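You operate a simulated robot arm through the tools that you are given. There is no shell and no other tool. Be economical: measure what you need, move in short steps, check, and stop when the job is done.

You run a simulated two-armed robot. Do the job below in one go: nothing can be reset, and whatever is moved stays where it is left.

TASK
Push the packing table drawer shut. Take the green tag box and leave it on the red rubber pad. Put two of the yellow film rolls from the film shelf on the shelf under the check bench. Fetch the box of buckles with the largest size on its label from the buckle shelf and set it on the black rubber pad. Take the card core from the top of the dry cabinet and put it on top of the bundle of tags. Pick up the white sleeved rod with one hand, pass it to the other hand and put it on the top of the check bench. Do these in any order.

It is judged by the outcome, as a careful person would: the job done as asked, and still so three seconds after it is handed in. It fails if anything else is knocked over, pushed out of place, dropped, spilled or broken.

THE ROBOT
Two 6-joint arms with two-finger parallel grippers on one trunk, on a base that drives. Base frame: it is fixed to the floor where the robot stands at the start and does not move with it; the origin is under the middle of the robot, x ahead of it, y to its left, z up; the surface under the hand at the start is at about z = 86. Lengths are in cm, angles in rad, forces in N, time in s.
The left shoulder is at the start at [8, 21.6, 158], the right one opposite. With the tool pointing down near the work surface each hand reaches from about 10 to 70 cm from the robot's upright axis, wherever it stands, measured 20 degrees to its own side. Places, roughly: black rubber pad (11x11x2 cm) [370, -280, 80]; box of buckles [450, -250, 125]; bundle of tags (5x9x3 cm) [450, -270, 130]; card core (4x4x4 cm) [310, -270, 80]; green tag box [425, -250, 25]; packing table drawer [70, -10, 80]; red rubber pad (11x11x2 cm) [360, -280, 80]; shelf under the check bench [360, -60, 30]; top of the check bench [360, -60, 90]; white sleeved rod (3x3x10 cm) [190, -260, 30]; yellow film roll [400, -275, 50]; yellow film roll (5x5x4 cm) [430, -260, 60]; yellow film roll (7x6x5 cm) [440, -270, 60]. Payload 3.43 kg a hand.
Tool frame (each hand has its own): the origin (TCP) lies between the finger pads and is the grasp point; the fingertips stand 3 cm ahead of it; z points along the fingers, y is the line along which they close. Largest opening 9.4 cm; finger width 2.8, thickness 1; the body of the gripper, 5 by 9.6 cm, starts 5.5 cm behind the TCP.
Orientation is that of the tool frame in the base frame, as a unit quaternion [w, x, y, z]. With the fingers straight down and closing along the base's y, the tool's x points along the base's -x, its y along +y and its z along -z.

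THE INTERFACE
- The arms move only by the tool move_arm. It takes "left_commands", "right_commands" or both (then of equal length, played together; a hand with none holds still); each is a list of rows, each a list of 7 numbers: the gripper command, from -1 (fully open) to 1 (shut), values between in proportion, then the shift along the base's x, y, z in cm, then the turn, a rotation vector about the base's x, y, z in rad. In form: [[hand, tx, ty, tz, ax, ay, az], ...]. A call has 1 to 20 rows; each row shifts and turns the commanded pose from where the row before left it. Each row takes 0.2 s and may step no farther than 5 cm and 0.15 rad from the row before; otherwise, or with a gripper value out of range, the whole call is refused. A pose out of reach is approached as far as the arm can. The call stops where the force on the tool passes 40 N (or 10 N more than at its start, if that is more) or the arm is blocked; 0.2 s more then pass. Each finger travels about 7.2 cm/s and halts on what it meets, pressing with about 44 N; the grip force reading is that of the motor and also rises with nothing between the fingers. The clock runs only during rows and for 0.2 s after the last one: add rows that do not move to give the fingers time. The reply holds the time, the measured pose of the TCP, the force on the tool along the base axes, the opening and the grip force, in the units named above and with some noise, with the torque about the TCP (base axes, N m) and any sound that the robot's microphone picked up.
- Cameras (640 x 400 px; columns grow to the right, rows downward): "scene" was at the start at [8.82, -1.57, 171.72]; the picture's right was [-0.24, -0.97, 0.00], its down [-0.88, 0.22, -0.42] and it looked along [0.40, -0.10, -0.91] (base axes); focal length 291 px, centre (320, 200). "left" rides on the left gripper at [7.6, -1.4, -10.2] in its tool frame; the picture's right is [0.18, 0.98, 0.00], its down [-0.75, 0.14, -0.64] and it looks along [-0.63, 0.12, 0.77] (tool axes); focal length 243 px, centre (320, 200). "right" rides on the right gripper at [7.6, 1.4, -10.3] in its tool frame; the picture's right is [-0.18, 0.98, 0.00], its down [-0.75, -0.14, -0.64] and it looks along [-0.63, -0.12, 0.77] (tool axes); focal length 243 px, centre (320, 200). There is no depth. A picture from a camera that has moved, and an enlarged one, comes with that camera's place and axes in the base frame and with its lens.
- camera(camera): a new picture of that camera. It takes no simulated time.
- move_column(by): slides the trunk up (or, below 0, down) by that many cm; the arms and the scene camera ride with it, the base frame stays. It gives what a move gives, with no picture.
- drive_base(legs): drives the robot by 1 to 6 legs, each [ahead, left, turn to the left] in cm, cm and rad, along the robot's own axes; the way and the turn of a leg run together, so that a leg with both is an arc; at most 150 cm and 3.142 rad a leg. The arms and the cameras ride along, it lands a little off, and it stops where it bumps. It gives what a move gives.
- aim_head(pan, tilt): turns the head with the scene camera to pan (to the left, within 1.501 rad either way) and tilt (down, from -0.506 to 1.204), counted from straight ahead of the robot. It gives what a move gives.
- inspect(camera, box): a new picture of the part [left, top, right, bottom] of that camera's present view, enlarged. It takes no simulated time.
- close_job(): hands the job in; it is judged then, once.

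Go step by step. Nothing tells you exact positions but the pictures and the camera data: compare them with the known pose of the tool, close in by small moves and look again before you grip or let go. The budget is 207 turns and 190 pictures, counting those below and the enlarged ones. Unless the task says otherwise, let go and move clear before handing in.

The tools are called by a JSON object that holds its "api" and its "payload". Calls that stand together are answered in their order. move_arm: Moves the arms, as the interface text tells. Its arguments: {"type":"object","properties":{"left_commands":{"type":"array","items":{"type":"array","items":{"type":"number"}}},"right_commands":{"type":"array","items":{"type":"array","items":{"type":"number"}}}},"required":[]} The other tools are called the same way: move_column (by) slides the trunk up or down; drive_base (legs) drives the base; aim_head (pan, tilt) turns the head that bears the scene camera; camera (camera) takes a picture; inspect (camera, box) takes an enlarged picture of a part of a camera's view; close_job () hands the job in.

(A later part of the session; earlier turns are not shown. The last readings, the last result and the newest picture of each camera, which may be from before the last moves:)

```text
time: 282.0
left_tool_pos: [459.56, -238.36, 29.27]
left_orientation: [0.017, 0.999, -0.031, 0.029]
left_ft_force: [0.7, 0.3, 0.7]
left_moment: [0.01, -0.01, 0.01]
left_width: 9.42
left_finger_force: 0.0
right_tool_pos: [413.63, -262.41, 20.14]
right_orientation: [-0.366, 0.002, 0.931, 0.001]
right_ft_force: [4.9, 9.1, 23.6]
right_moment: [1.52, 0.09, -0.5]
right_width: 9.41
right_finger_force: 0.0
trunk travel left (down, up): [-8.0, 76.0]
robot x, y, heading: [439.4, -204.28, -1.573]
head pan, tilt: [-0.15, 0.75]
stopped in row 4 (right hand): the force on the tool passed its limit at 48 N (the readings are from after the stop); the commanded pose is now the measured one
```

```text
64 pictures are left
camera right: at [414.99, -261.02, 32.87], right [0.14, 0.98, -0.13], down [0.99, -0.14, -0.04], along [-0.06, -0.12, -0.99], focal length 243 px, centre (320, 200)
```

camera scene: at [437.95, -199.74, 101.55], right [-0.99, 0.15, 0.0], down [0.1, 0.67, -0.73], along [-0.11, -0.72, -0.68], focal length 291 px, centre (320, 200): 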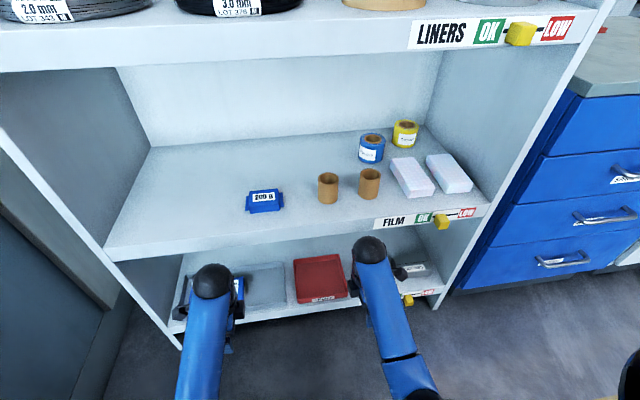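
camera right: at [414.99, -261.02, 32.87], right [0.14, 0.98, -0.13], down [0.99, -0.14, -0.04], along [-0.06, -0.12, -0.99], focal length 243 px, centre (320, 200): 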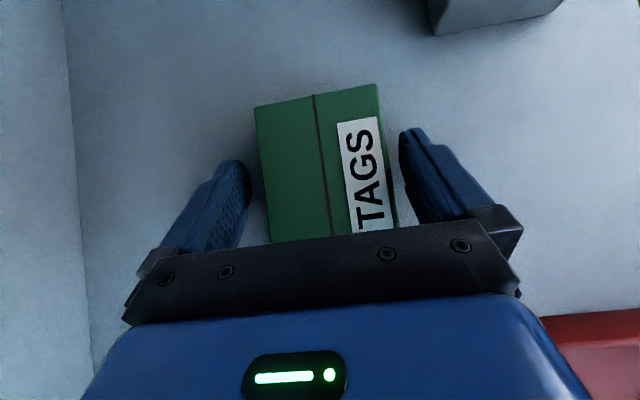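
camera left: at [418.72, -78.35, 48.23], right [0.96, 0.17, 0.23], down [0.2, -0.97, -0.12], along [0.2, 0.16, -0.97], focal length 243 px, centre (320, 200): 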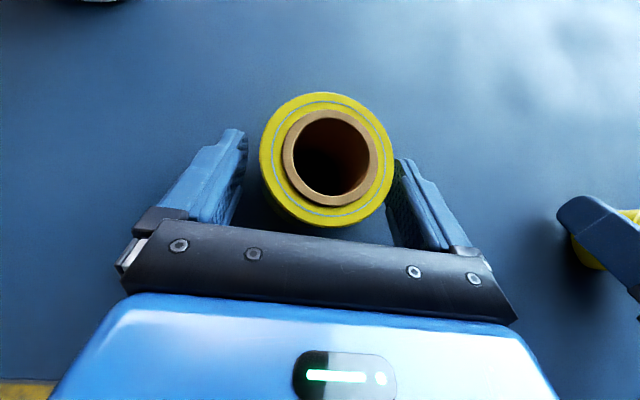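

That contact is the shelf itself (z≈16.9), so I'm low enough. Raising 0.3 and closing on the box.

{"api": "move_arm", "payload": {"right_commands": [[-1, 0, 0, 0.35, 0, 0, 0], [0, 0, 0, 0, 0, 0, 0], [1, 0, 0, 0, 0, 0, 0], [1, 0, 0, 0, 0, 0, 0], [1, 0, 0, 0, 0, 0, 0]]}}

{"api": "camera", "payload": {"camera": "right"}}

```text
time: 283.2
left_tool_pos: [459.65, -238.44, 29.09]
left_orientation: [0.017, 0.999, -0.031, 0.029]
left_ft_force: [0.4, -0.3, 0.1]
left_moment: [-0.05, 0.0, -0.04]
left_width: 9.4
left_finger_force: 0.1
right_tool_pos: [413.4, -262.4, 20.22]
right_orientation: [-0.364, 0.001, 0.932, 0.0]
right_ft_force: [1.6, 5.2, 12.4]
right_moment: [0.45, 0.09, -0.03]
right_width: 7.35
right_finger_force: 43.9
trunk travel left (down, up): [-8.0, 76.0]
robot x, y, heading: [439.4, -204.63, -1.571]
head pan, tilt: [-0.15, 0.75]
```

```text
63 pictures are left
camera right: at [414.91, -261.01, 32.87], right [0.14, 0.98, -0.13], down [0.99, -0.14, -0.04], along [-0.06, -0.12, -0.99], focal length 243 px, centre (320, 200)
```

right: 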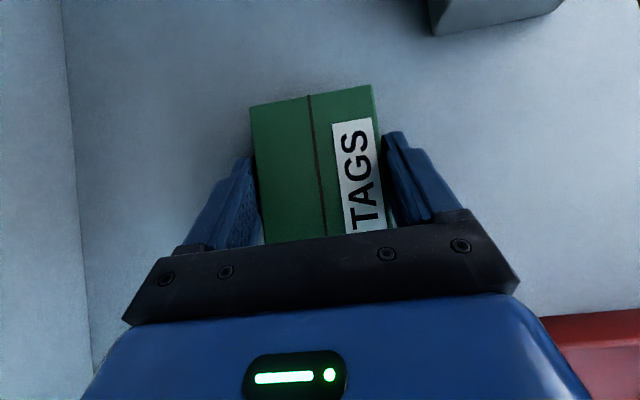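

Gripped (7.35 cm). Lifting 3 cm and backing the base straight out.

{"api": "move_arm", "payload": {"right_commands": [[1, 0, 0, 1, 0, 0, 0], [1, 0, 0, 1, 0, 0, 0], [1, 0, 0, 1, 0, 0, 0]]}}

{"api": "drive_base", "payload": {"legs": [[-35, 0, 0]]}}

{"api": "move_column", "payload": {"by": 40}}

{"api": "camera", "payload": {"camera": "scene"}}

{"api": "camera", "payload": {"camera": "right"}}

```text
time: 284.0
left_tool_pos: [459.6, -238.43, 29.09]
left_orientation: [0.015, 0.999, -0.03, 0.029]
left_ft_force: [-0.2, 0.3, 0.7]
left_moment: [0.02, -0.01, 0.02]
left_width: 9.4
left_finger_force: 0.1
right_tool_pos: [413.47, -262.32, 22.94]
right_orientation: [-0.364, 0.0, 0.932, 0.001]
right_ft_force: [-0.3, -0.2, -1.7]
right_moment: [0.01, -0.02, 0.0]
right_width: 7.36
right_finger_force: 44.0
trunk travel left (down, up): [-8.0, 76.0]
robot x, y, heading: [438.67, -204.8, -1.567]
head pan, tilt: [-0.15, 0.75]
```

```text
time: 286.3
left_tool_pos: [459.57, -203.37, 29.17]
left_orientation: [0.016, 0.999, -0.029, 0.029]
left_ft_force: [0.1, 0.4, -0.2]
left_moment: [-0.02, -0.02, 0.02]
left_width: 9.38
left_finger_force: 0.0
right_tool_pos: [413.65, -227.42, 23.07]
right_orientation: [-0.364, -0.001, 0.931, 0.0]
right_ft_force: [0.4, 0.2, -0.7]
right_moment: [0.01, 0.01, 0.02]
right_width: 7.33
right_finger_force: 43.6
trunk travel left (down, up): [-8.0, 76.0]
robot x, y, heading: [439.31, -169.45, -1.566]
head pan, tilt: [-0.15, 0.75]
```

```text
time: 290.1
left_tool_pos: [459.65, -203.49, 69.11]
left_orientation: [0.015, 0.999, -0.029, 0.029]
left_ft_force: [-0.6, -0.9, 0.6]
left_moment: [-0.03, 0.02, 0.03]
left_width: 9.44
left_finger_force: 0.1
right_tool_pos: [413.54, -227.6, 62.98]
right_orientation: [-0.364, 0.0, 0.931, 0.001]
right_ft_force: [-1.0, -0.4, -1.6]
right_moment: [-0.01, 0.0, -0.01]
right_width: 7.35
right_finger_force: 44.0
trunk travel left (down, up): [-48.0, 36.0]
robot x, y, heading: [439.39, -169.44, -1.565]
head pan, tilt: [-0.15, 0.75]
```

```text
62 pictures are left
camera scene: at [437.94, -180.94, 141.56], right [-0.99, 0.15, 0.0], down [0.1, 0.67, -0.73], along [-0.11, -0.72, -0.68], focal length 291 px, centre (320, 200)
```

scene: 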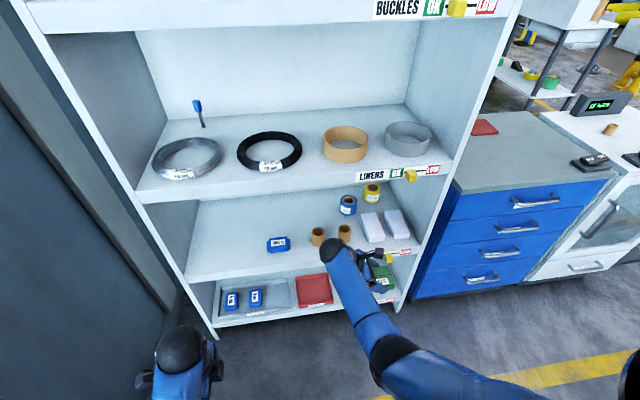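

```text
61 pictures are left
camera right: at [414.97, -226.15, 75.75], right [0.13, 0.98, -0.12], down [0.99, -0.14, -0.04], along [-0.06, -0.12, -0.99], focal length 243 px, centre (320, 200)
```

right: 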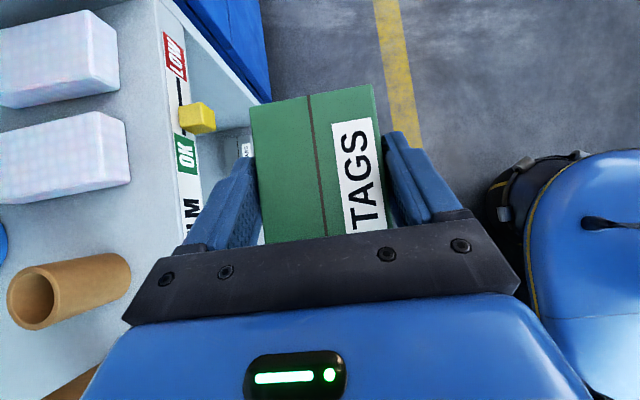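

Box is held flat. Raising, then strafing right to the drawer unit with the red pad.

{"api": "move_column", "payload": {"by": 20}}

{"api": "drive_base", "payload": {"legs": [[0, -55, 0]]}}

{"api": "move_arm", "payload": {"right_commands": [[1, 0, 0, 2, 0, 0, 0], [1, 0, 0, 2, 0, 0, 0], [1, 0, 0, 2, 0, 0, 0], [1, 0, 0, 2, 0, 0, 0], [1, 0, 0, 2, 0, 0, 0]]}}

{"api": "aim_head", "payload": {"pan": -0.1, "tilt": 0.6}}

{"api": "camera", "payload": {"camera": "scene"}}

```text
time: 292.3
left_tool_pos: [459.5, -203.46, 89.18]
left_orientation: [0.016, 0.999, -0.029, 0.03]
left_ft_force: [0.6, 0.0, -0.1]
left_moment: [0.0, -0.02, -0.03]
left_width: 9.39
left_finger_force: 0.1
right_tool_pos: [413.68, -227.52, 83.14]
right_orientation: [-0.363, -0.001, 0.932, 0.0]
right_ft_force: [0.9, 0.3, -1.2]
right_moment: [-0.01, 0.02, 0.0]
right_width: 7.34
right_finger_force: 44.2
trunk travel left (down, up): [-68.0, 16.0]
robot x, y, heading: [438.96, -169.23, -1.563]
head pan, tilt: [-0.15, 0.75]
```

```text
time: 295.4
left_tool_pos: [405.25, -203.6, 89.18]
left_orientation: [0.015, 0.999, -0.029, 0.03]
left_ft_force: [0.6, 0.2, 0.2]
left_moment: [0.0, 0.03, 0.02]
left_width: 9.39
left_finger_force: 0.1
right_tool_pos: [359.4, -227.68, 82.99]
right_orientation: [-0.364, -0.002, 0.931, 0.0]
right_ft_force: [0.5, -0.4, -1.2]
right_moment: [0.03, 0.0, -0.03]
right_width: 7.34
right_finger_force: 44.4
trunk travel left (down, up): [-68.0, 16.0]
robot x, y, heading: [384.72, -170.01, -1.565]
head pan, tilt: [-0.15, 0.75]
```

```text
time: 296.6
left_tool_pos: [405.26, -203.63, 89.12]
left_orientation: [0.016, 0.999, -0.03, 0.03]
left_ft_force: [-0.2, -0.1, -0.2]
left_moment: [0.0, 0.01, 0.02]
left_width: 9.41
left_finger_force: 0.1
right_tool_pos: [359.32, -227.64, 93.09]
right_orientation: [-0.364, -0.002, 0.932, -0.001]
right_ft_force: [-0.3, -0.5, -1.6]
right_moment: [0.01, -0.01, -0.01]
right_width: 7.35
right_finger_force: 44.1
trunk travel left (down, up): [-68.0, 16.0]
robot x, y, heading: [384.47, -169.72, -1.568]
head pan, tilt: [-0.15, 0.75]
```

```text
time: 297.3
left_tool_pos: [405.23, -203.76, 89.02]
left_orientation: [0.016, 0.999, -0.029, 0.029]
left_ft_force: [-0.2, 0.0, 0.2]
left_moment: [-0.06, 0.0, 0.0]
left_width: 9.39
left_finger_force: 0.0
right_tool_pos: [359.39, -227.68, 93.05]
right_orientation: [-0.363, -0.001, 0.932, 0.0]
right_ft_force: [0.7, 0.4, -0.7]
right_moment: [0.03, -0.06, 0.02]
right_width: 7.34
right_finger_force: 44.2
trunk travel left (down, up): [-68.0, 16.0]
robot x, y, heading: [384.6, -169.66, -1.565]
head pan, tilt: [-0.099, 0.6]
```

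```text
60 pictures are left
camera scene: at [383.89, -181.74, 162.84], right [-1.0, 0.1, 0.0], down [0.05, 0.56, -0.82], along [-0.08, -0.82, -0.57], focal length 291 px, centre (320, 200)
```

scene: 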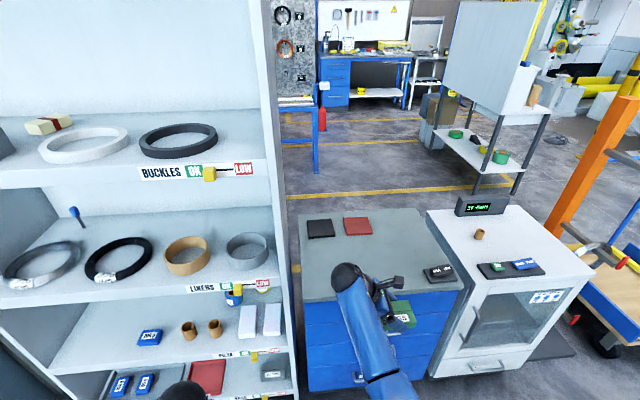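

Red pad is at (358.3, -277.7), black pad at (374.5, -277.5). I'll tuck the left hand inward (shelf clearance), shift the base right, and approach.

{"api": "move_arm", "payload": {"left_commands": [[-1, -2, 1.5, 0, 0, 0, 0], [-1, -2, 1.5, 0, 0, 0, 0], [-1, -2, 1.5, 0, 0, 0, 0], [-1, -2, 1.5, 0, 0, 0, 0], [-1, -1, 1, 0, 0, 0, 0]], "right_commands": [[1, 2.2, 0, 0, 0, 0, 0], [1, 2.2, 0, 0, 0, 0, 0], [1, 2.2, 0, 0, 0, 0, 0], [1, 2.2, 0, 0, 0, 0, 0], [1, 2.2, 0, 0, 0, 0, 0]]}}

{"api": "drive_base", "payload": {"legs": [[0, -11, 0], [44, 0, -0.005]]}}

{"api": "camera", "payload": {"camera": "scene"}}

{"api": "camera", "payload": {"camera": "right"}}

```text
time: 298.5
left_tool_pos: [396.12, -196.75, 89.09]
left_orientation: [0.016, 0.999, -0.029, 0.029]
left_ft_force: [1.1, 0.4, 0.5]
left_moment: [0.04, 0.01, 0.03]
left_width: 9.41
left_finger_force: 0.1
right_tool_pos: [370.43, -227.54, 92.85]
right_orientation: [-0.364, -0.002, 0.931, 0.0]
right_ft_force: [-0.3, 0.4, -0.7]
right_moment: [0.04, -0.01, -0.02]
right_width: 7.36
right_finger_force: 43.9
trunk travel left (down, up): [-68.0, 16.0]
robot x, y, heading: [384.79, -169.62, -1.571]
head pan, tilt: [-0.099, 0.6]
```

```text
time: 301.8
left_tool_pos: [384.91, -237.48, 89.06]
left_orientation: [0.015, 0.999, -0.039, 0.029]
left_ft_force: [-0.2, -0.7, -0.6]
left_moment: [0.03, 0.0, 0.05]
left_width: 9.41
left_finger_force: 0.0
right_tool_pos: [358.48, -267.94, 92.69]
right_orientation: [-0.363, 0.006, 0.932, 0.005]
right_ft_force: [0.7, -0.5, -0.5]
right_moment: [0.04, -0.02, -0.04]
right_width: 7.33
right_finger_force: 44.4
trunk travel left (down, up): [-68.0, 16.0]
robot x, y, heading: [374.09, -210.2, -1.586]
head pan, tilt: [-0.099, 0.6]
stopped in leg 2: the robot was blocked; the commanded pose is now the measured one
```

```text
59 pictures are left
camera scene: at [372.81, -222.54, 162.78], right [-0.99, 0.12, 0.0], down [0.07, 0.57, -0.82], along [-0.09, -0.82, -0.57], focal length 291 px, centre (320, 200)
```

scene: 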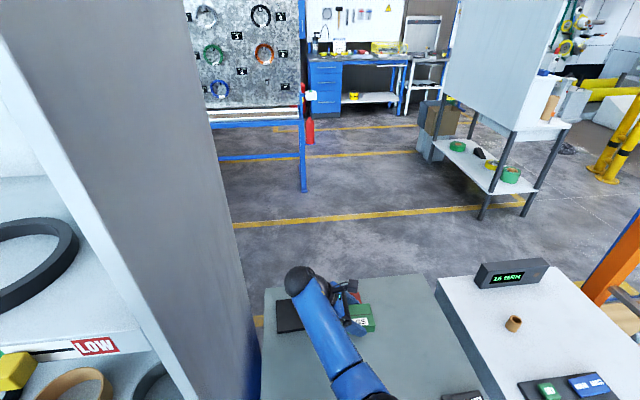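

```text
58 pictures are left
camera right: at [359.76, -266.66, 105.37], right [0.15, 0.98, -0.12], down [0.99, -0.16, -0.04], along [-0.06, -0.11, -0.99], focal length 243 px, centre (320, 200)
```

right: 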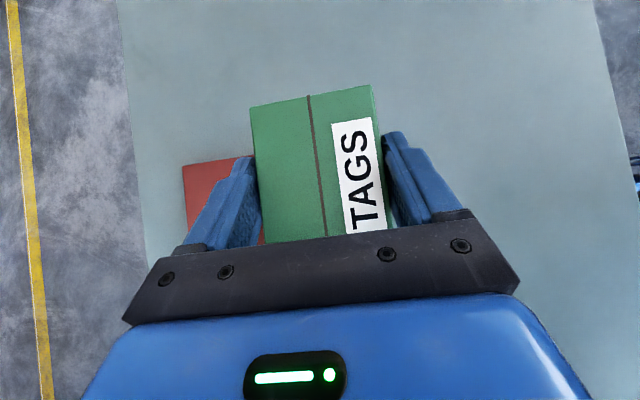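

The base is at its limit against the drawer unit. I'll extend the arm while lowering the trunk to keep reach comfortable.

{"api": "move_arm", "payload": {"right_commands": [[1, 0, -1.7, 1.7, 0, 0, 0], [1, 0, -1.7, 1.7, 0, 0, 0], [1, 0, -1.6, 1.6, 0, 0, 0]]}}

{"api": "move_column", "payload": {"by": -8}}

{"api": "move_arm", "payload": {"right_commands": [[1, 0, -1.6, 1, 0, 0, 0], [1, 0, -1.6, 1, 0, 0, 0], [1, 0, -1.5, 1, 0, 0, 0]]}}

{"api": "camera", "payload": {"camera": "right"}}

```text
time: 302.6
left_tool_pos: [384.98, -237.19, 89.31]
left_orientation: [0.018, 0.999, -0.039, 0.029]
left_ft_force: [-0.2, 1.3, 0.8]
left_moment: [0.0, 0.01, 0.01]
left_width: 9.41
left_finger_force: 0.1
right_tool_pos: [358.57, -272.5, 98.02]
right_orientation: [-0.364, 0.008, 0.931, 0.004]
right_ft_force: [0.6, 1.2, -0.8]
right_moment: [0.03, 0.01, -0.03]
right_width: 7.35
right_finger_force: 43.8
trunk travel left (down, up): [-68.0, 16.0]
robot x, y, heading: [374.36, -210.22, -1.585]
head pan, tilt: [-0.099, 0.6]
```

```text
time: 303.3
left_tool_pos: [384.92, -237.1, 84.93]
left_orientation: [0.023, 0.999, -0.037, 0.026]
left_ft_force: [0.8, 0.3, 3.5]
left_moment: [-0.18, -0.01, 0.04]
left_width: 9.39
left_finger_force: 0.0
right_tool_pos: [358.6, -272.27, 93.32]
right_orientation: [-0.364, 0.008, 0.931, 0.002]
right_ft_force: [-0.6, 0.5, -1.5]
right_moment: [-0.02, -0.04, 0.03]
right_width: 7.34
right_finger_force: 44.0
trunk travel left (down, up): [-63.3, 20.7]
robot x, y, heading: [374.2, -209.78, -1.585]
head pan, tilt: [-0.099, 0.6]
stopped: the force on the tool passed its limit at 94 N (the readings are from after the stop); the commanded pose is now the measured one
```

```text
time: 304.1
left_tool_pos: [384.83, -237.25, 84.86]
left_orientation: [0.022, 0.999, -0.037, 0.029]
left_ft_force: [1.0, 3.9, 5.5]
left_moment: [-0.2, 0.05, 0.02]
left_width: 9.19
left_finger_force: 0.1
right_tool_pos: [358.66, -277.01, 96.39]
right_orientation: [-0.364, 0.009, 0.931, 0.004]
right_ft_force: [0.2, 0.1, -0.2]
right_moment: [-0.04, 0.01, 0.04]
right_width: 7.34
right_finger_force: 43.7
trunk travel left (down, up): [-63.3, 20.7]
robot x, y, heading: [374.02, -209.8, -1.588]
head pan, tilt: [-0.099, 0.6]
```

```text
57 pictures are left
camera right: at [359.96, -275.7, 109.01], right [0.15, 0.98, -0.12], down [0.99, -0.16, -0.04], along [-0.06, -0.12, -0.99], focal length 243 px, centre (320, 200)
```

right: 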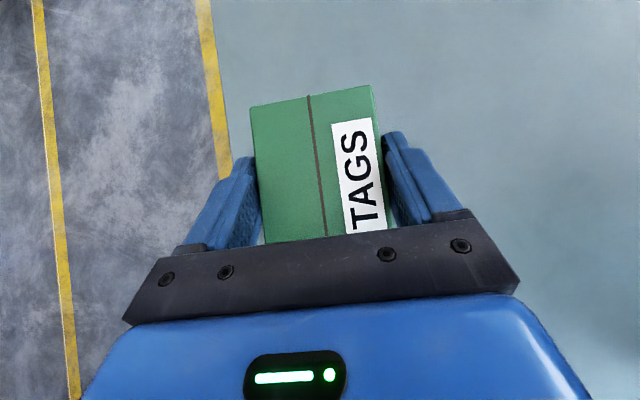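

The left fingertips touched the drawer unit's top (z≈81.9). Pulling the left hand back and up, then lowering the green box to the pad.

{"api": "move_arm", "payload": {"left_commands": [[-1, 0, 1, 2, 0, 0, 0], [-1, 0, 3, 1, 0, 0, 0], [-1, 0, 3, 0, 0, 0, 0], [-1, 0, 3, 0, 0, 0, 0]]}}

{"api": "move_column", "payload": {"by": -6}}

{"api": "move_arm", "payload": {"right_commands": [[1, 0, -0.6, -1, 0, 0, 0], [1, 0, 0, -0.8, 0, 0, 0], [1, 0, 0, -0.4, 0, 0, 0]]}}

{"api": "inspect", "payload": {"camera": "scene", "box": [240, 250, 440, 390]}}

```text
time: 305.1
left_tool_pos: [385.5, -226.85, 85.82]
left_orientation: [0.021, 0.999, -0.037, 0.028]
left_ft_force: [0.2, 0.4, 0.0]
left_moment: [0.0, 0.02, -0.03]
left_width: 9.4
left_finger_force: 0.0
left hand out of reach, approached as far as the arm can: row 1, 2
right_tool_pos: [358.67, -276.99, 96.41]
right_orientation: [-0.364, 0.008, 0.931, 0.004]
right_ft_force: [0.2, -0.8, 0.1]
right_moment: [0.01, -0.01, -0.02]
right_width: 7.34
right_finger_force: 44.1
trunk travel left (down, up): [-63.3, 20.7]
robot x, y, heading: [373.9, -209.84, -1.588]
head pan, tilt: [-0.099, 0.6]
```

```text
time: 306.1
left_tool_pos: [385.32, -227.05, 79.72]
left_orientation: [0.021, 0.999, -0.037, 0.027]
left_ft_force: [0.0, -0.4, -0.2]
left_moment: [0.02, -0.03, 0.0]
left_width: 9.39
left_finger_force: 0.1
right_tool_pos: [358.63, -277.03, 90.28]
right_orientation: [-0.362, 0.008, 0.932, 0.004]
right_ft_force: [0.1, -0.3, -1.2]
right_moment: [0.01, -0.03, -0.01]
right_width: 7.33
right_finger_force: 44.1
trunk travel left (down, up): [-57.3, 26.7]
robot x, y, heading: [374.43, -210.05, -1.586]
head pan, tilt: [-0.099, 0.6]
```

```text
time: 306.9
left_tool_pos: [385.47, -226.96, 79.77]
left_orientation: [0.022, 0.999, -0.037, 0.028]
left_ft_force: [-0.1, -0.4, -0.7]
left_moment: [0.01, -0.01, 0.01]
left_width: 9.39
left_finger_force: 0.1
right_tool_pos: [358.69, -277.59, 88.15]
right_orientation: [-0.364, 0.008, 0.932, 0.004]
right_ft_force: [-0.1, -0.5, -1.1]
right_moment: [-0.01, -0.03, 0.01]
right_width: 7.35
right_finger_force: 44.1
trunk travel left (down, up): [-57.3, 26.7]
robot x, y, heading: [373.9, -210.03, -1.585]
head pan, tilt: [-0.099, 0.6]
```

```text
2.86 times, centred on (340, 320) of scene
camera zoom: at [372.93, -221.87, 152.18], right [-0.99, 0.11, 0.0], down [0.06, 0.56, -0.82], along [-0.09, -0.82, -0.57], focal length 831 px, centre (263, -143)
```

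zoom: 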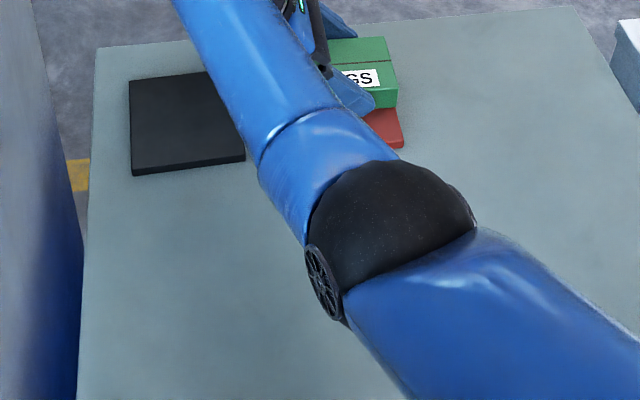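

The box is slightly too far back on the red pad; shifting 1.1 cm toward +y and lowering to contact.

{"api": "move_arm", "payload": {"right_commands": [[1, 0, 1.1, 0, 0, 0, 0], [1, 0, 0, -0.4, 0, 0, 0], [1, 0, 0, -0.4, 0, 0, 0]]}}

{"api": "move_arm", "payload": {"right_commands": [[1, 0, 0, -0.4, 0, 0, 0], [1, 0, 0, -0.3, 0, 0, 0]]}}

{"api": "move_arm", "payload": {"right_commands": [[1, 0, 0, -0.3, 0, 0, 0], [1, 0, 0, -0.3, 0, 0, 0]]}}

```text
time: 307.7
left_tool_pos: [385.4, -227.05, 79.66]
left_orientation: [0.022, 0.999, -0.037, 0.029]
left_ft_force: [0.7, 0.2, -0.1]
left_moment: [-0.03, 0.03, 0.01]
left_width: 9.41
left_finger_force: 0.0
right_tool_pos: [358.57, -276.48, 87.25]
right_orientation: [-0.364, 0.008, 0.932, 0.004]
right_ft_force: [0.1, -0.1, -0.8]
right_moment: [0.02, 0.01, 0.0]
right_width: 7.36
right_finger_force: 43.5
trunk travel left (down, up): [-57.3, 26.7]
robot x, y, heading: [373.82, -209.92, -1.587]
head pan, tilt: [-0.099, 0.6]
```

```text
time: 308.3
left_tool_pos: [385.28, -227.05, 79.88]
left_orientation: [0.021, 0.999, -0.036, 0.028]
left_ft_force: [0.2, -0.2, 0.0]
left_moment: [0.04, -0.01, 0.03]
left_width: 9.39
left_finger_force: 0.0
right_tool_pos: [358.67, -276.47, 86.56]
right_orientation: [-0.364, 0.008, 0.932, 0.004]
right_ft_force: [0.7, 0.9, -1.1]
right_moment: [0.02, -0.05, 0.02]
right_width: 7.35
right_finger_force: 44.4
trunk travel left (down, up): [-57.3, 26.7]
robot x, y, heading: [373.85, -209.74, -1.585]
head pan, tilt: [-0.099, 0.6]
```

```text
time: 308.9
left_tool_pos: [385.36, -226.89, 79.9]
left_orientation: [0.022, 0.999, -0.037, 0.027]
left_ft_force: [-0.6, -0.3, 0.2]
left_moment: [-0.03, 0.01, 0.0]
left_width: 9.4
left_finger_force: 0.0
right_tool_pos: [358.54, -276.46, 86.33]
right_orientation: [-0.364, 0.009, 0.931, 0.0]
right_ft_force: [-1.5, -2.3, 18.3]
right_moment: [0.64, 0.22, 0.04]
right_width: 7.34
right_finger_force: 43.7
trunk travel left (down, up): [-57.3, 26.7]
robot x, y, heading: [373.98, -210.03, -1.588]
head pan, tilt: [-0.099, 0.6]
```

Contact at 18 N — the box is on the pad. Releasing and lifting up and away.

{"api": "move_arm", "payload": {"right_commands": [[-0.8, 0, 0, 0.2, 0, 0, 0], [-1, 0, 0, 0.1, 0, 0, 0], [-1, 0, 0, 0, 0, 0, 0], [-1, 0.5, 0, 1.5, 0, 0, 0], [-1, 1, 0, 1.5, 0, 0, 0], [-1, 1, 0, 2, 0, 0, 0], [-1, 0, 2, 2, 0, 0, 0], [-1, 0, 3, 1, 0, 0, 0], [-1, 0, 3, 0, 0, 0, 0], [-1, 0, 3, 0, 0, 0, 0], [-1, 0, 3, 0, 0, 0, 0], [-1, 0, 3, 0, 0, 0, 0]]}}

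{"api": "inspect", "payload": {"camera": "scene", "box": [240, 240, 440, 380]}}

```text
time: 311.4
left_tool_pos: [385.41, -226.85, 79.85]
left_orientation: [0.023, 0.999, -0.037, 0.027]
left_ft_force: [-0.3, -0.1, 0.3]
left_moment: [-0.03, 0.0, -0.01]
left_width: 9.38
left_finger_force: 0.1
right_tool_pos: [360.53, -272.19, 89.27]
right_orientation: [-0.364, 0.013, 0.931, -0.014]
right_ft_force: [2.4, 3.9, 9.2]
right_moment: [-0.37, 0.01, 0.09]
right_width: 9.26
right_finger_force: 0.1
right hand out of reach, approached as far as the arm can: row 7, 8, 9, 10, 11, 12
trunk travel left (down, up): [-57.3, 26.7]
robot x, y, heading: [374.02, -210.2, -1.588]
head pan, tilt: [-0.099, 0.6]
stopped in row 12 (right hand): the force on the tool passed its limit at 50 N (the readings are from after the stop); the commanded pose is now the measured one
```

```text
2.86 times, centred on (340, 310) of scene
camera zoom: at [373.0, -221.65, 152.2], right [-0.99, 0.11, 0.0], down [0.06, 0.56, -0.83], along [-0.09, -0.82, -0.56], focal length 831 px, centre (263, -114)
```

zoom: 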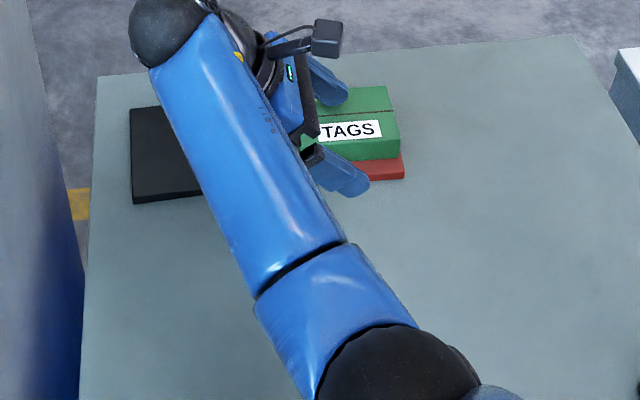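

The wrist limit made the hand sink slightly; the box hasn't moved off. Lifting with the trunk and backing away by the base instead.

{"api": "move_column", "payload": {"by": 12}}

{"api": "drive_base", "payload": {"legs": [[-38, 0, 0.015]]}}

{"api": "camera", "payload": {"camera": "scene"}}

{"api": "inspect", "payload": {"camera": "scene", "box": [260, 170, 520, 330]}}

```text
time: 312.9
left_tool_pos: [385.36, -226.99, 91.8]
left_orientation: [0.023, 0.999, -0.037, 0.027]
left_ft_force: [1.2, 0.4, 0.3]
left_moment: [-0.02, 0.02, -0.01]
left_width: 9.39
left_finger_force: 0.0
right_tool_pos: [360.56, -272.28, 100.84]
right_orientation: [-0.363, 0.012, 0.932, -0.011]
right_ft_force: [-0.2, 0.5, 0.4]
right_moment: [-0.02, -0.01, 0.01]
right_width: 9.4
right_finger_force: 0.0
trunk travel left (down, up): [-69.3, 14.7]
robot x, y, heading: [374.15, -209.75, -1.581]
head pan, tilt: [-0.099, 0.6]
```

```text
time: 315.3
left_tool_pos: [385.88, -188.35, 91.74]
left_orientation: [0.022, 0.999, -0.031, 0.027]
left_ft_force: [-0.2, 0.2, -0.6]
left_moment: [0.0, -0.01, 0.02]
left_width: 9.39
left_finger_force: 0.0
right_tool_pos: [361.66, -234.13, 100.88]
right_orientation: [-0.363, 0.007, 0.932, -0.012]
right_ft_force: [1.1, 0.5, -0.2]
right_moment: [0.02, 0.0, 0.01]
right_width: 9.4
right_finger_force: 0.0
trunk travel left (down, up): [-69.3, 14.7]
robot x, y, heading: [374.1, -171.41, -1.577]
head pan, tilt: [-0.099, 0.6]
```

```text
54 pictures are left
camera scene: at [373.43, -183.67, 164.16], right [-0.99, 0.1, 0.0], down [0.06, 0.56, -0.82], along [-0.08, -0.82, -0.57], focal length 291 px, centre (320, 200)
```

scene: 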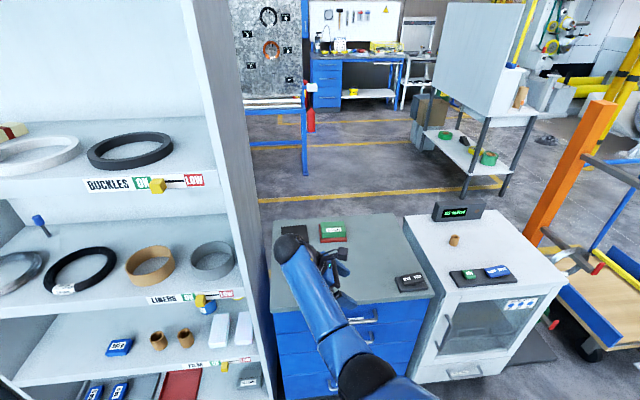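

```text
2.46 times, centred on (390, 250) of scene
camera zoom: at [373.43, -183.67, 164.16], right [-0.99, 0.1, 0.0], down [0.06, 0.56, -0.82], along [-0.08, -0.82, -0.57], focal length 716 px, centre (148, 77)
```

zoom: 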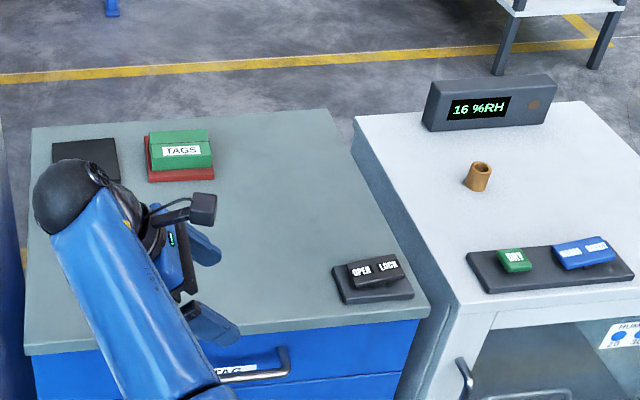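

Green box is on the red pad. Next the card core at ≈(310.5, -266.5): reorienting the right hand (untilt, unyaw, then pitch 30° forward) in free space.

{"api": "move_arm", "payload": {"right_commands": [[-1, 0, 0, -3, 0, -0.14, 0], [-1, 0, 0, -3, 0, -0.14, 0], [-1, 0, 0, -3, 0, -0.14, 0], [-1, 0, 0, -3, 0, -0.14, 0], [-1, 0, 0, -2, 0, -0.14, 0], [-1, 0, 0, 0, 0, 0, -0.143], [-1, 0, 0, 0, 0, 0, -0.143], [-1, 0, 0, 0, 0, 0, -0.143], [-1, 0, 0, 0, 0, 0, -0.143], [-1, 0, 0, 0, 0, 0, -0.143], [-1, 0, 0, 0, 0, 0, -0.143], [-1, 0, 0, 0, 0, 0, -0.143], [-1, 0, 0, 0, 0, 0, -0.143], [-1, 0, 0, 0, 0, 0, -0.143], [-1, 0, 0, 0, 0, 0, -0.143], [-1, 0, 0, 0, 0, 0, -0.143], [-1, 0, 0, 0, -0.13, 0, 0], [-1, 0, 0, 0, -0.13, 0, 0], [-1, 0, 0, 0, -0.13, 0, 0], [-1, 0, 0, 0, -0.13, 0, 0]]}}

{"api": "drive_base", "payload": {"legs": [[0, -49, 0.006]]}}

{"api": "camera", "payload": {"camera": "scene"}}

```text
time: 319.5
left_tool_pos: [385.98, -188.33, 91.78]
left_orientation: [0.023, 0.999, -0.031, 0.028]
left_ft_force: [0.0, 0.5, -0.1]
left_moment: [0.0, 0.03, 0.06]
left_width: 9.4
left_finger_force: 0.0
right_tool_pos: [361.55, -234.1, 87.15]
right_orientation: [0.163, 0.697, 0.677, -0.172]
right_ft_force: [0.8, -0.5, -0.2]
right_moment: [0.01, -0.02, -0.02]
right_width: 9.41
right_finger_force: 0.1
trunk travel left (down, up): [-69.3, 14.7]
robot x, y, heading: [374.4, -171.51, -1.572]
head pan, tilt: [-0.099, 0.6]
```

```text
time: 322.4
left_tool_pos: [337.37, -188.33, 91.78]
left_orientation: [0.021, 0.999, -0.029, 0.028]
left_ft_force: [-0.5, 0.0, -0.5]
left_moment: [-0.01, 0.02, 0.0]
left_width: 9.37
left_finger_force: 0.0
right_tool_pos: [313.32, -234.06, 87.05]
right_orientation: [0.162, 0.695, 0.679, -0.172]
right_ft_force: [0.0, -0.3, -0.3]
right_moment: [0.02, 0.0, 0.01]
right_width: 9.39
right_finger_force: 0.1
trunk travel left (down, up): [-69.3, 14.7]
robot x, y, heading: [325.33, -171.29, -1.569]
head pan, tilt: [-0.099, 0.6]
```

```text
52 pictures are left
camera scene: at [324.96, -183.43, 164.18], right [-1.0, 0.1, 0.0], down [0.05, 0.56, -0.83], along [-0.08, -0.82, -0.56], focal length 291 px, centre (320, 200)
```

scene: 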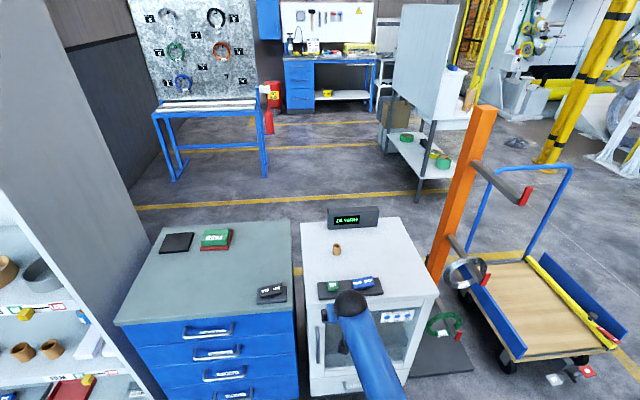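

Core confirmed at (310, -266.5). Raising the right hand and moving in over the small tray.

{"api": "move_arm", "payload": {"right_commands": [[-1, -1, 0, 2, 0, 0, 0], [-1, -1, 0, 2, 0, 0, 0], [-1, -1, 0, 2, 0, 0, 0]]}}

{"api": "drive_base", "payload": {"legs": [[24, 0, 0]]}}

{"api": "camera", "payload": {"camera": "right"}}

```text
time: 323.2
left_tool_pos: [337.16, -188.29, 91.83]
left_orientation: [0.022, 0.999, -0.028, 0.028]
left_ft_force: [0.0, -0.7, 0.1]
left_moment: [0.0, 0.01, 0.0]
left_width: 9.39
left_finger_force: 0.1
right_tool_pos: [310.23, -234.17, 93.01]
right_orientation: [0.162, 0.695, 0.68, -0.17]
right_ft_force: [0.3, -0.2, 0.0]
right_moment: [0.02, 0.02, -0.05]
right_width: 9.4
right_finger_force: 0.0
trunk travel left (down, up): [-69.3, 14.7]
robot x, y, heading: [325.72, -171.58, -1.568]
head pan, tilt: [-0.099, 0.6]
```

```text
time: 324.9
left_tool_pos: [337.34, -212.26, 91.8]
left_orientation: [0.023, 0.999, -0.028, 0.028]
left_ft_force: [0.0, 0.2, 0.3]
left_moment: [0.01, -0.01, 0.03]
left_width: 9.39
left_finger_force: 0.1
right_tool_pos: [310.43, -258.14, 92.99]
right_orientation: [0.163, 0.694, 0.68, -0.172]
right_ft_force: [-0.2, -0.1, -0.3]
right_moment: [0.01, 0.01, 0.01]
right_width: 9.39
right_finger_force: 0.0
trunk travel left (down, up): [-69.3, 14.7]
robot x, y, heading: [325.89, -195.45, -1.568]
head pan, tilt: [-0.099, 0.6]
```

```text
51 pictures are left
camera right: at [312.18, -246.69, 98.7], right [0.98, -0.19, 0.08], down [-0.14, -0.37, 0.92], along [-0.14, -0.91, -0.39], focal length 243 px, centre (320, 200)
```

right: 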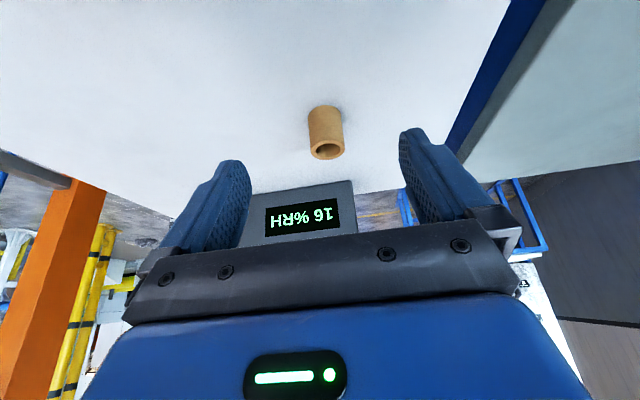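

Core is centred between the fingers. Descending to it and gripping.

{"api": "move_arm", "payload": {"right_commands": [[-1, 0, -2, -2, 0, 0, 0], [-1, 0, -2, -2, 0, 0, 0], [-1, 0, -2, -2, 0, 0, 0], [-1, -0.1, -1.3, -1.7, 0, 0, 0], [1, 0, 0, 0, 0, 0, 0], [1, 0, 0, 0, 0, 0, 0], [1, 0, 0, 0, 0, 0, 0], [1, 0, 0, 0, 0, 0, 0]]}}

{"api": "camera", "payload": {"camera": "right"}}

```text
time: 326.8
left_tool_pos: [337.35, -212.28, 91.81]
left_orientation: [0.022, 0.999, -0.028, 0.028]
left_ft_force: [-0.7, -0.4, 0.2]
left_moment: [0.03, 0.0, -0.01]
left_width: 9.4
left_finger_force: 0.1
right_tool_pos: [310.3, -265.5, 85.37]
right_orientation: [0.163, 0.694, 0.68, -0.171]
right_ft_force: [1.5, 0.1, 4.1]
right_moment: [-0.02, -0.08, 0.02]
right_width: 2.99
right_finger_force: 44.3
trunk travel left (down, up): [-69.3, 14.7]
robot x, y, heading: [325.47, -195.64, -1.564]
head pan, tilt: [-0.099, 0.6]
```

```text
50 pictures are left
camera right: at [312.05, -254.18, 90.94], right [0.98, -0.19, 0.08], down [-0.14, -0.37, 0.92], along [-0.14, -0.91, -0.39], focal length 243 px, centre (320, 200)
```

right: 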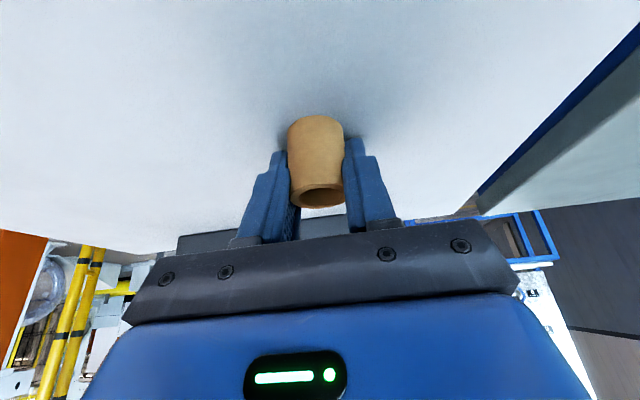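

{"api": "move_arm", "payload": {"right_commands": [[1, 0, 0.5, 2, 0, 0, 0], [1, 0, 1, 2, 0, 0, 0], [1, 0, 1, 2, 0, 0, 0], [1, 0, 1, 1.5, 0, 0, 0]]}}

{"api": "camera", "payload": {"camera": "right"}}

```text
time: 327.8
left_tool_pos: [337.46, -212.27, 91.74]
left_orientation: [0.022, 0.999, -0.026, 0.028]
left_ft_force: [0.2, 0.3, 0.7]
left_moment: [-0.03, -0.01, 0.0]
left_width: 9.4
left_finger_force: 0.0
right_tool_pos: [310.19, -262.0, 92.8]
right_orientation: [0.161, 0.695, 0.679, -0.172]
right_ft_force: [-0.7, 1.0, -0.6]
right_moment: [0.0, -0.02, -0.03]
right_width: 2.94
right_finger_force: 44.4
trunk travel left (down, up): [-69.3, 14.7]
robot x, y, heading: [325.86, -195.53, -1.563]
head pan, tilt: [-0.099, 0.6]
```

```text
49 pictures are left
camera right: at [312.05, -250.59, 98.41], right [0.98, -0.19, 0.08], down [-0.14, -0.37, 0.92], along [-0.14, -0.91, -0.39], focal length 243 px, centre (320, 200)
```

right: 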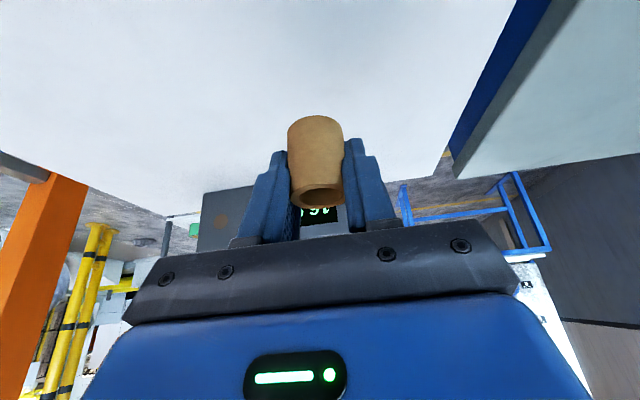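

Core is held upright. Backing out, raising the trunk to the top, and driving to face the shelf at x≈450.

{"api": "drive_base", "payload": {"legs": [[-37, 0, -0.005], [0, 124, 0]]}}

{"api": "move_column", "payload": {"by": 14.5}}

{"api": "move_arm", "payload": {"right_commands": [[1, 0, -2, 3, 0, 0, 0], [1, 0, -2, 3, 0, 0, 0], [1, 0, -2, 3, 0, 0, 0], [1, 0, -2, 3, 0, 0, 0], [1, 0, -1, 3, 0, 0, 0], [1, 0, -1, 3, 0, 0, 0], [1, 0, -1, 3, 0, 0, 0], [1, 0, -1, 3, 0, 0, 0], [1, 0, 0, 3, 0, 0, 0], [1, 0, 0, 3, 0, 0, 0], [1, 0, 0, 3, 0, 0, 0]]}}

{"api": "aim_head", "payload": {"pan": 0.0, "tilt": 0.45}}

{"api": "camera", "payload": {"camera": "scene"}}

```text
time: 335.9
left_tool_pos: [459.71, -176.48, 91.81]
left_orientation: [0.022, 0.999, -0.032, 0.028]
left_ft_force: [0.7, 0.3, 0.5]
left_moment: [-0.04, 0.01, 0.02]
left_width: 9.39
left_finger_force: 0.0
right_tool_pos: [432.15, -225.8, 92.84]
right_orientation: [0.162, 0.698, 0.676, -0.172]
right_ft_force: [-0.4, -0.6, 0.4]
right_moment: [-0.01, 0.01, 0.0]
right_width: 2.94
right_finger_force: 43.6
trunk travel left (down, up): [-69.3, 14.7]
robot x, y, heading: [448.05, -159.41, -1.575]
head pan, tilt: [-0.099, 0.6]
```

```text
time: 337.6
left_tool_pos: [459.84, -176.44, 106.45]
left_orientation: [0.022, 0.999, -0.033, 0.027]
left_ft_force: [0.0, 0.6, -0.1]
left_moment: [0.01, 0.02, 0.04]
left_width: 9.41
left_finger_force: 0.0
right_tool_pos: [432.23, -225.8, 107.23]
right_orientation: [0.16, 0.698, 0.676, -0.172]
right_ft_force: [-0.2, -0.4, -0.5]
right_moment: [0.02, -0.02, -0.01]
right_width: 2.95
right_finger_force: 44.5
trunk travel left (down, up): [-83.8, 0.2]
robot x, y, heading: [448.14, -159.37, -1.58]
head pan, tilt: [-0.099, 0.6]
```

```text
time: 340.0
left_tool_pos: [459.82, -176.42, 106.28]
left_orientation: [0.022, 0.999, -0.033, 0.027]
left_ft_force: [0.5, -0.2, -0.2]
left_moment: [0.0, 0.01, -0.02]
left_width: 9.41
left_finger_force: 0.0
right_tool_pos: [432.33, -237.6, 140.41]
right_orientation: [0.16, 0.698, 0.676, -0.171]
right_ft_force: [-0.1, 0.7, 0.1]
right_moment: [-0.01, 0.04, 0.0]
right_width: 2.92
right_finger_force: 44.0
trunk travel left (down, up): [-83.8, 0.2]
robot x, y, heading: [448.38, -159.45, -1.573]
head pan, tilt: [-0.099, 0.6]
```

```text
time: 340.7
left_tool_pos: [459.77, -176.49, 106.31]
left_orientation: [0.022, 0.999, -0.033, 0.027]
left_ft_force: [0.5, -0.2, 0.5]
left_moment: [-0.01, 0.0, 0.03]
left_width: 9.39
left_finger_force: 0.0
right_tool_pos: [432.33, -237.56, 140.33]
right_orientation: [0.161, 0.698, 0.676, -0.172]
right_ft_force: [1.0, -0.1, 0.3]
right_moment: [0.02, 0.0, -0.01]
right_width: 2.92
right_finger_force: 44.6
trunk travel left (down, up): [-83.8, 0.2]
robot x, y, heading: [448.43, -159.59, -1.574]
head pan, tilt: [0.0, 0.45]
```

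```text
48 pictures are left
camera scene: at [448.21, -171.81, 180.03], right [-1.0, 0.01, 0.0], down [0.0, 0.44, -0.9], along [-0.01, -0.9, -0.44], focal length 291 px, centre (320, 200)
```

scene: 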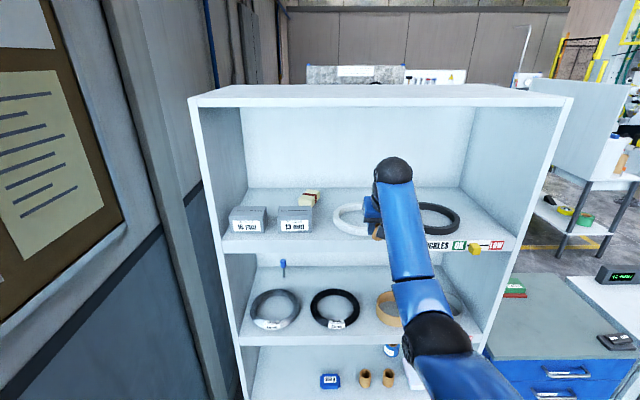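

Hand is at shelf height. Shifting to x≈441 (clear of the 13 mm box), raising a bit, and driving in over the ring.

{"api": "move_arm", "payload": {"right_commands": [[1, 3, 0, 0.6, 0, 0, 0], [1, 3, 0, 0.6, 0, 0, 0], [1, 2.5, 0, 0.6, 0, 0, 0]]}}

{"api": "drive_base", "payload": {"legs": [[20, 0, 0]]}}

{"api": "camera", "payload": {"camera": "right"}}

{"api": "camera", "payload": {"camera": "scene"}}

```text
time: 341.5
left_tool_pos: [459.86, -176.38, 106.29]
left_orientation: [0.022, 0.999, -0.033, 0.027]
left_ft_force: [-0.5, -0.3, -0.7]
left_moment: [0.02, -0.01, 0.02]
left_width: 9.39
left_finger_force: 0.1
right_tool_pos: [441.03, -237.66, 142.21]
right_orientation: [0.161, 0.699, 0.676, -0.172]
right_ft_force: [0.0, 0.0, 0.0]
right_moment: [-0.04, 0.0, 0.05]
right_width: 2.93
right_finger_force: 44.2
trunk travel left (down, up): [-83.8, 0.2]
robot x, y, heading: [448.21, -159.32, -1.577]
head pan, tilt: [0.0, 0.45]
```

```text
time: 343.1
left_tool_pos: [459.75, -195.85, 106.31]
left_orientation: [0.024, 0.999, -0.033, 0.028]
left_ft_force: [0.3, 0.4, 0.1]
left_moment: [-0.03, 0.02, 0.01]
left_width: 9.41
left_finger_force: 0.0
right_tool_pos: [440.72, -256.94, 142.54]
right_orientation: [0.164, 0.698, 0.676, -0.173]
right_ft_force: [0.5, -0.1, 0.4]
right_moment: [0.0, -0.02, -0.01]
right_width: 2.94
right_finger_force: 44.1
trunk travel left (down, up): [-83.8, 0.2]
robot x, y, heading: [448.4, -179.36, -1.575]
head pan, tilt: [0.0, 0.45]
```

```text
47 pictures are left
camera right: at [442.64, -245.53, 148.06], right [0.98, -0.2, 0.08], down [-0.15, -0.37, 0.92], along [-0.15, -0.91, -0.39], focal length 243 px, centre (320, 200)
```

right: 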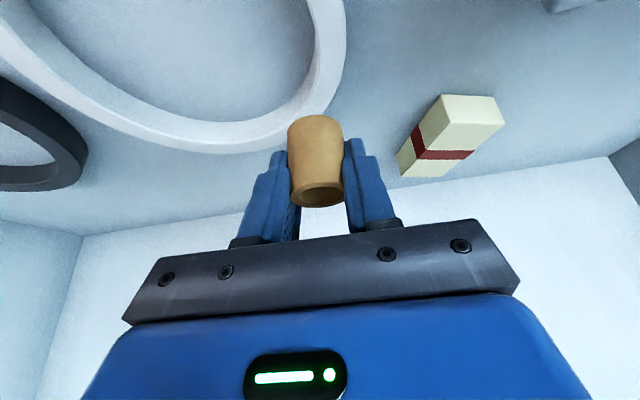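

```text
46 pictures are left
camera scene: at [448.09, -190.91, 180.09], right [-1.0, 0.01, 0.0], down [0.0, 0.43, -0.9], along [-0.01, -0.9, -0.43], focal length 291 px, centre (320, 200)
```

scene: 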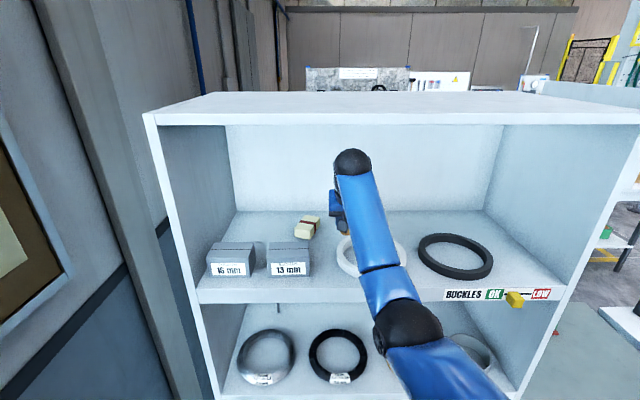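

Bundle top centre is at (451.4, -267.5, ≈135.5). Driving 9 cm further, then sliding left over the bundle.

{"api": "drive_base", "payload": {"legs": [[9, 0, 0]]}}

{"api": "move_arm", "payload": {"right_commands": [[1, 2, -0.4, 0, 0, 0, 0], [1, 2, -0.4, 0, 0, 0, 0], [1, 2, -0.4, 0, 0, 0, 0], [1, 2, 0, 0, 0, 0, 0], [1, 2, 0, 0, 0, 0, 0]]}}

{"api": "camera", "payload": {"camera": "right"}}

{"api": "inspect", "payload": {"camera": "scene", "box": [220, 140, 420, 300]}}

```text
time: 344.2
left_tool_pos: [459.68, -204.21, 106.5]
left_orientation: [0.027, 0.999, -0.033, 0.028]
left_ft_force: [0.0, 0.2, -0.2]
left_moment: [-0.06, 0.04, 0.03]
left_width: 9.4
left_finger_force: 0.2
right_tool_pos: [440.77, -265.16, 142.98]
right_orientation: [0.164, 0.698, 0.675, -0.175]
right_ft_force: [-0.6, -0.3, -1.1]
right_moment: [-0.08, 0.0, 0.0]
right_width: 2.93
right_finger_force: 43.4
trunk travel left (down, up): [-83.8, 0.2]
robot x, y, heading: [448.15, -188.22, -1.581]
head pan, tilt: [0.0, 0.45]
```

```text
time: 345.4
left_tool_pos: [459.63, -205.15, 106.3]
left_orientation: [0.022, 0.999, -0.033, 0.027]
left_ft_force: [0.1, 0.6, 0.0]
left_moment: [-0.01, 0.01, 0.0]
left_width: 9.39
left_finger_force: 0.0
right_tool_pos: [450.89, -267.5, 142.06]
right_orientation: [0.161, 0.698, 0.676, -0.172]
right_ft_force: [0.4, -0.6, 0.2]
right_moment: [0.0, -0.02, 0.02]
right_width: 2.96
right_finger_force: 44.3
trunk travel left (down, up): [-83.8, 0.2]
robot x, y, heading: [447.7, -187.78, -1.574]
head pan, tilt: [0.0, 0.45]
```

```text
45 pictures are left
camera right: at [452.65, -256.22, 147.67], right [0.98, -0.2, 0.08], down [-0.15, -0.37, 0.92], along [-0.15, -0.91, -0.39], focal length 243 px, centre (320, 200)
```

right: 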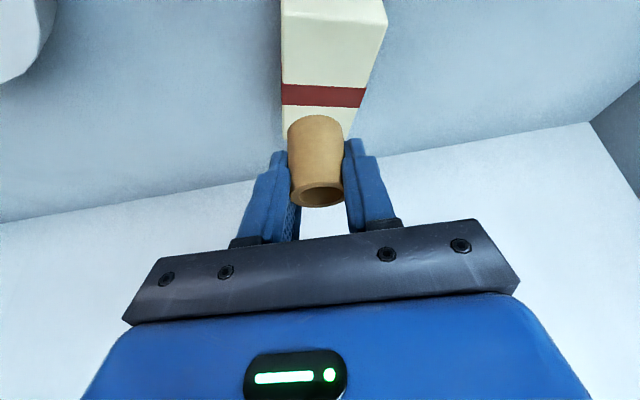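

```text
2.50 times, centred on (320, 220) of scene
camera zoom: at [448.14, -200.59, 180.03], right [-1.0, 0.01, 0.0], down [0.0, 0.44, -0.9], along [-0.01, -0.9, -0.44], focal length 727 px, centre (320, 150)
```

zoom: 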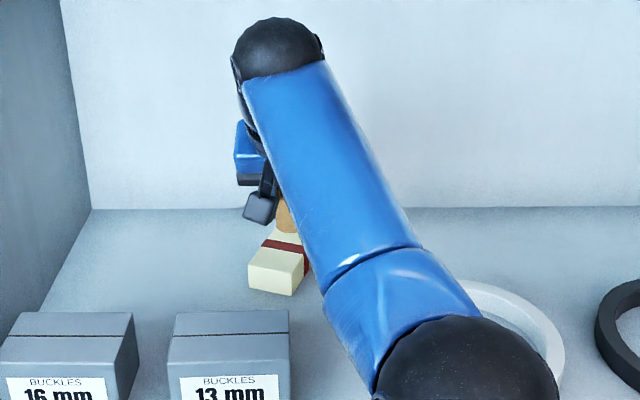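

Core is over the bundle's middle. Shifting 0.5 cm and lowering gently.

{"api": "move_arm", "payload": {"right_commands": [[1, 0.5, -0.2, -0.5, 0, 0, 0], [1, 0, 0, -0.5, 0, 0, 0], [1, 0, 0, -0.4, 0, 0, 0]]}}

{"api": "move_arm", "payload": {"right_commands": [[1, 0, 0, -0.3, 0, 0, 0], [1, 0, 0, -0.3, 0, 0, 0]]}}

{"api": "camera", "payload": {"camera": "right"}}

```text
time: 346.2
left_tool_pos: [459.67, -205.09, 106.23]
left_orientation: [0.022, 0.999, -0.033, 0.027]
left_ft_force: [0.1, 0.6, 0.4]
left_moment: [0.01, -0.03, 0.0]
left_width: 9.39
left_finger_force: 0.1
right_tool_pos: [451.23, -267.7, 140.79]
right_orientation: [0.162, 0.698, 0.676, -0.172]
right_ft_force: [0.0, 0.3, -1.4]
right_moment: [-0.01, -0.02, -0.01]
right_width: 2.93
right_finger_force: 44.1
trunk travel left (down, up): [-83.8, 0.2]
robot x, y, heading: [448.07, -188.37, -1.578]
head pan, tilt: [0.0, 0.45]
```

```text
time: 346.8
left_tool_pos: [459.66, -205.13, 106.27]
left_orientation: [0.022, 0.999, -0.033, 0.028]
left_ft_force: [0.4, 0.0, -0.8]
left_moment: [-0.03, 0.01, 0.0]
left_width: 9.39
left_finger_force: 0.1
right_tool_pos: [451.09, -267.8, 140.15]
right_orientation: [0.161, 0.698, 0.676, -0.172]
right_ft_force: [0.1, -0.5, 0.2]
right_moment: [-0.02, 0.04, 0.01]
right_width: 2.96
right_finger_force: 44.3
trunk travel left (down, up): [-83.8, 0.2]
robot x, y, heading: [447.97, -188.25, -1.579]
head pan, tilt: [0.0, 0.45]
```

```text
43 pictures are left
camera right: at [453.06, -256.42, 145.78], right [0.98, -0.2, 0.08], down [-0.15, -0.37, 0.92], along [-0.15, -0.91, -0.39], focal length 243 px, centre (320, 200)
```

right: 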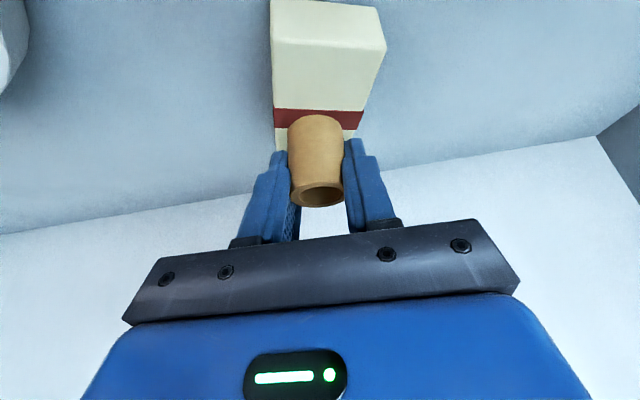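

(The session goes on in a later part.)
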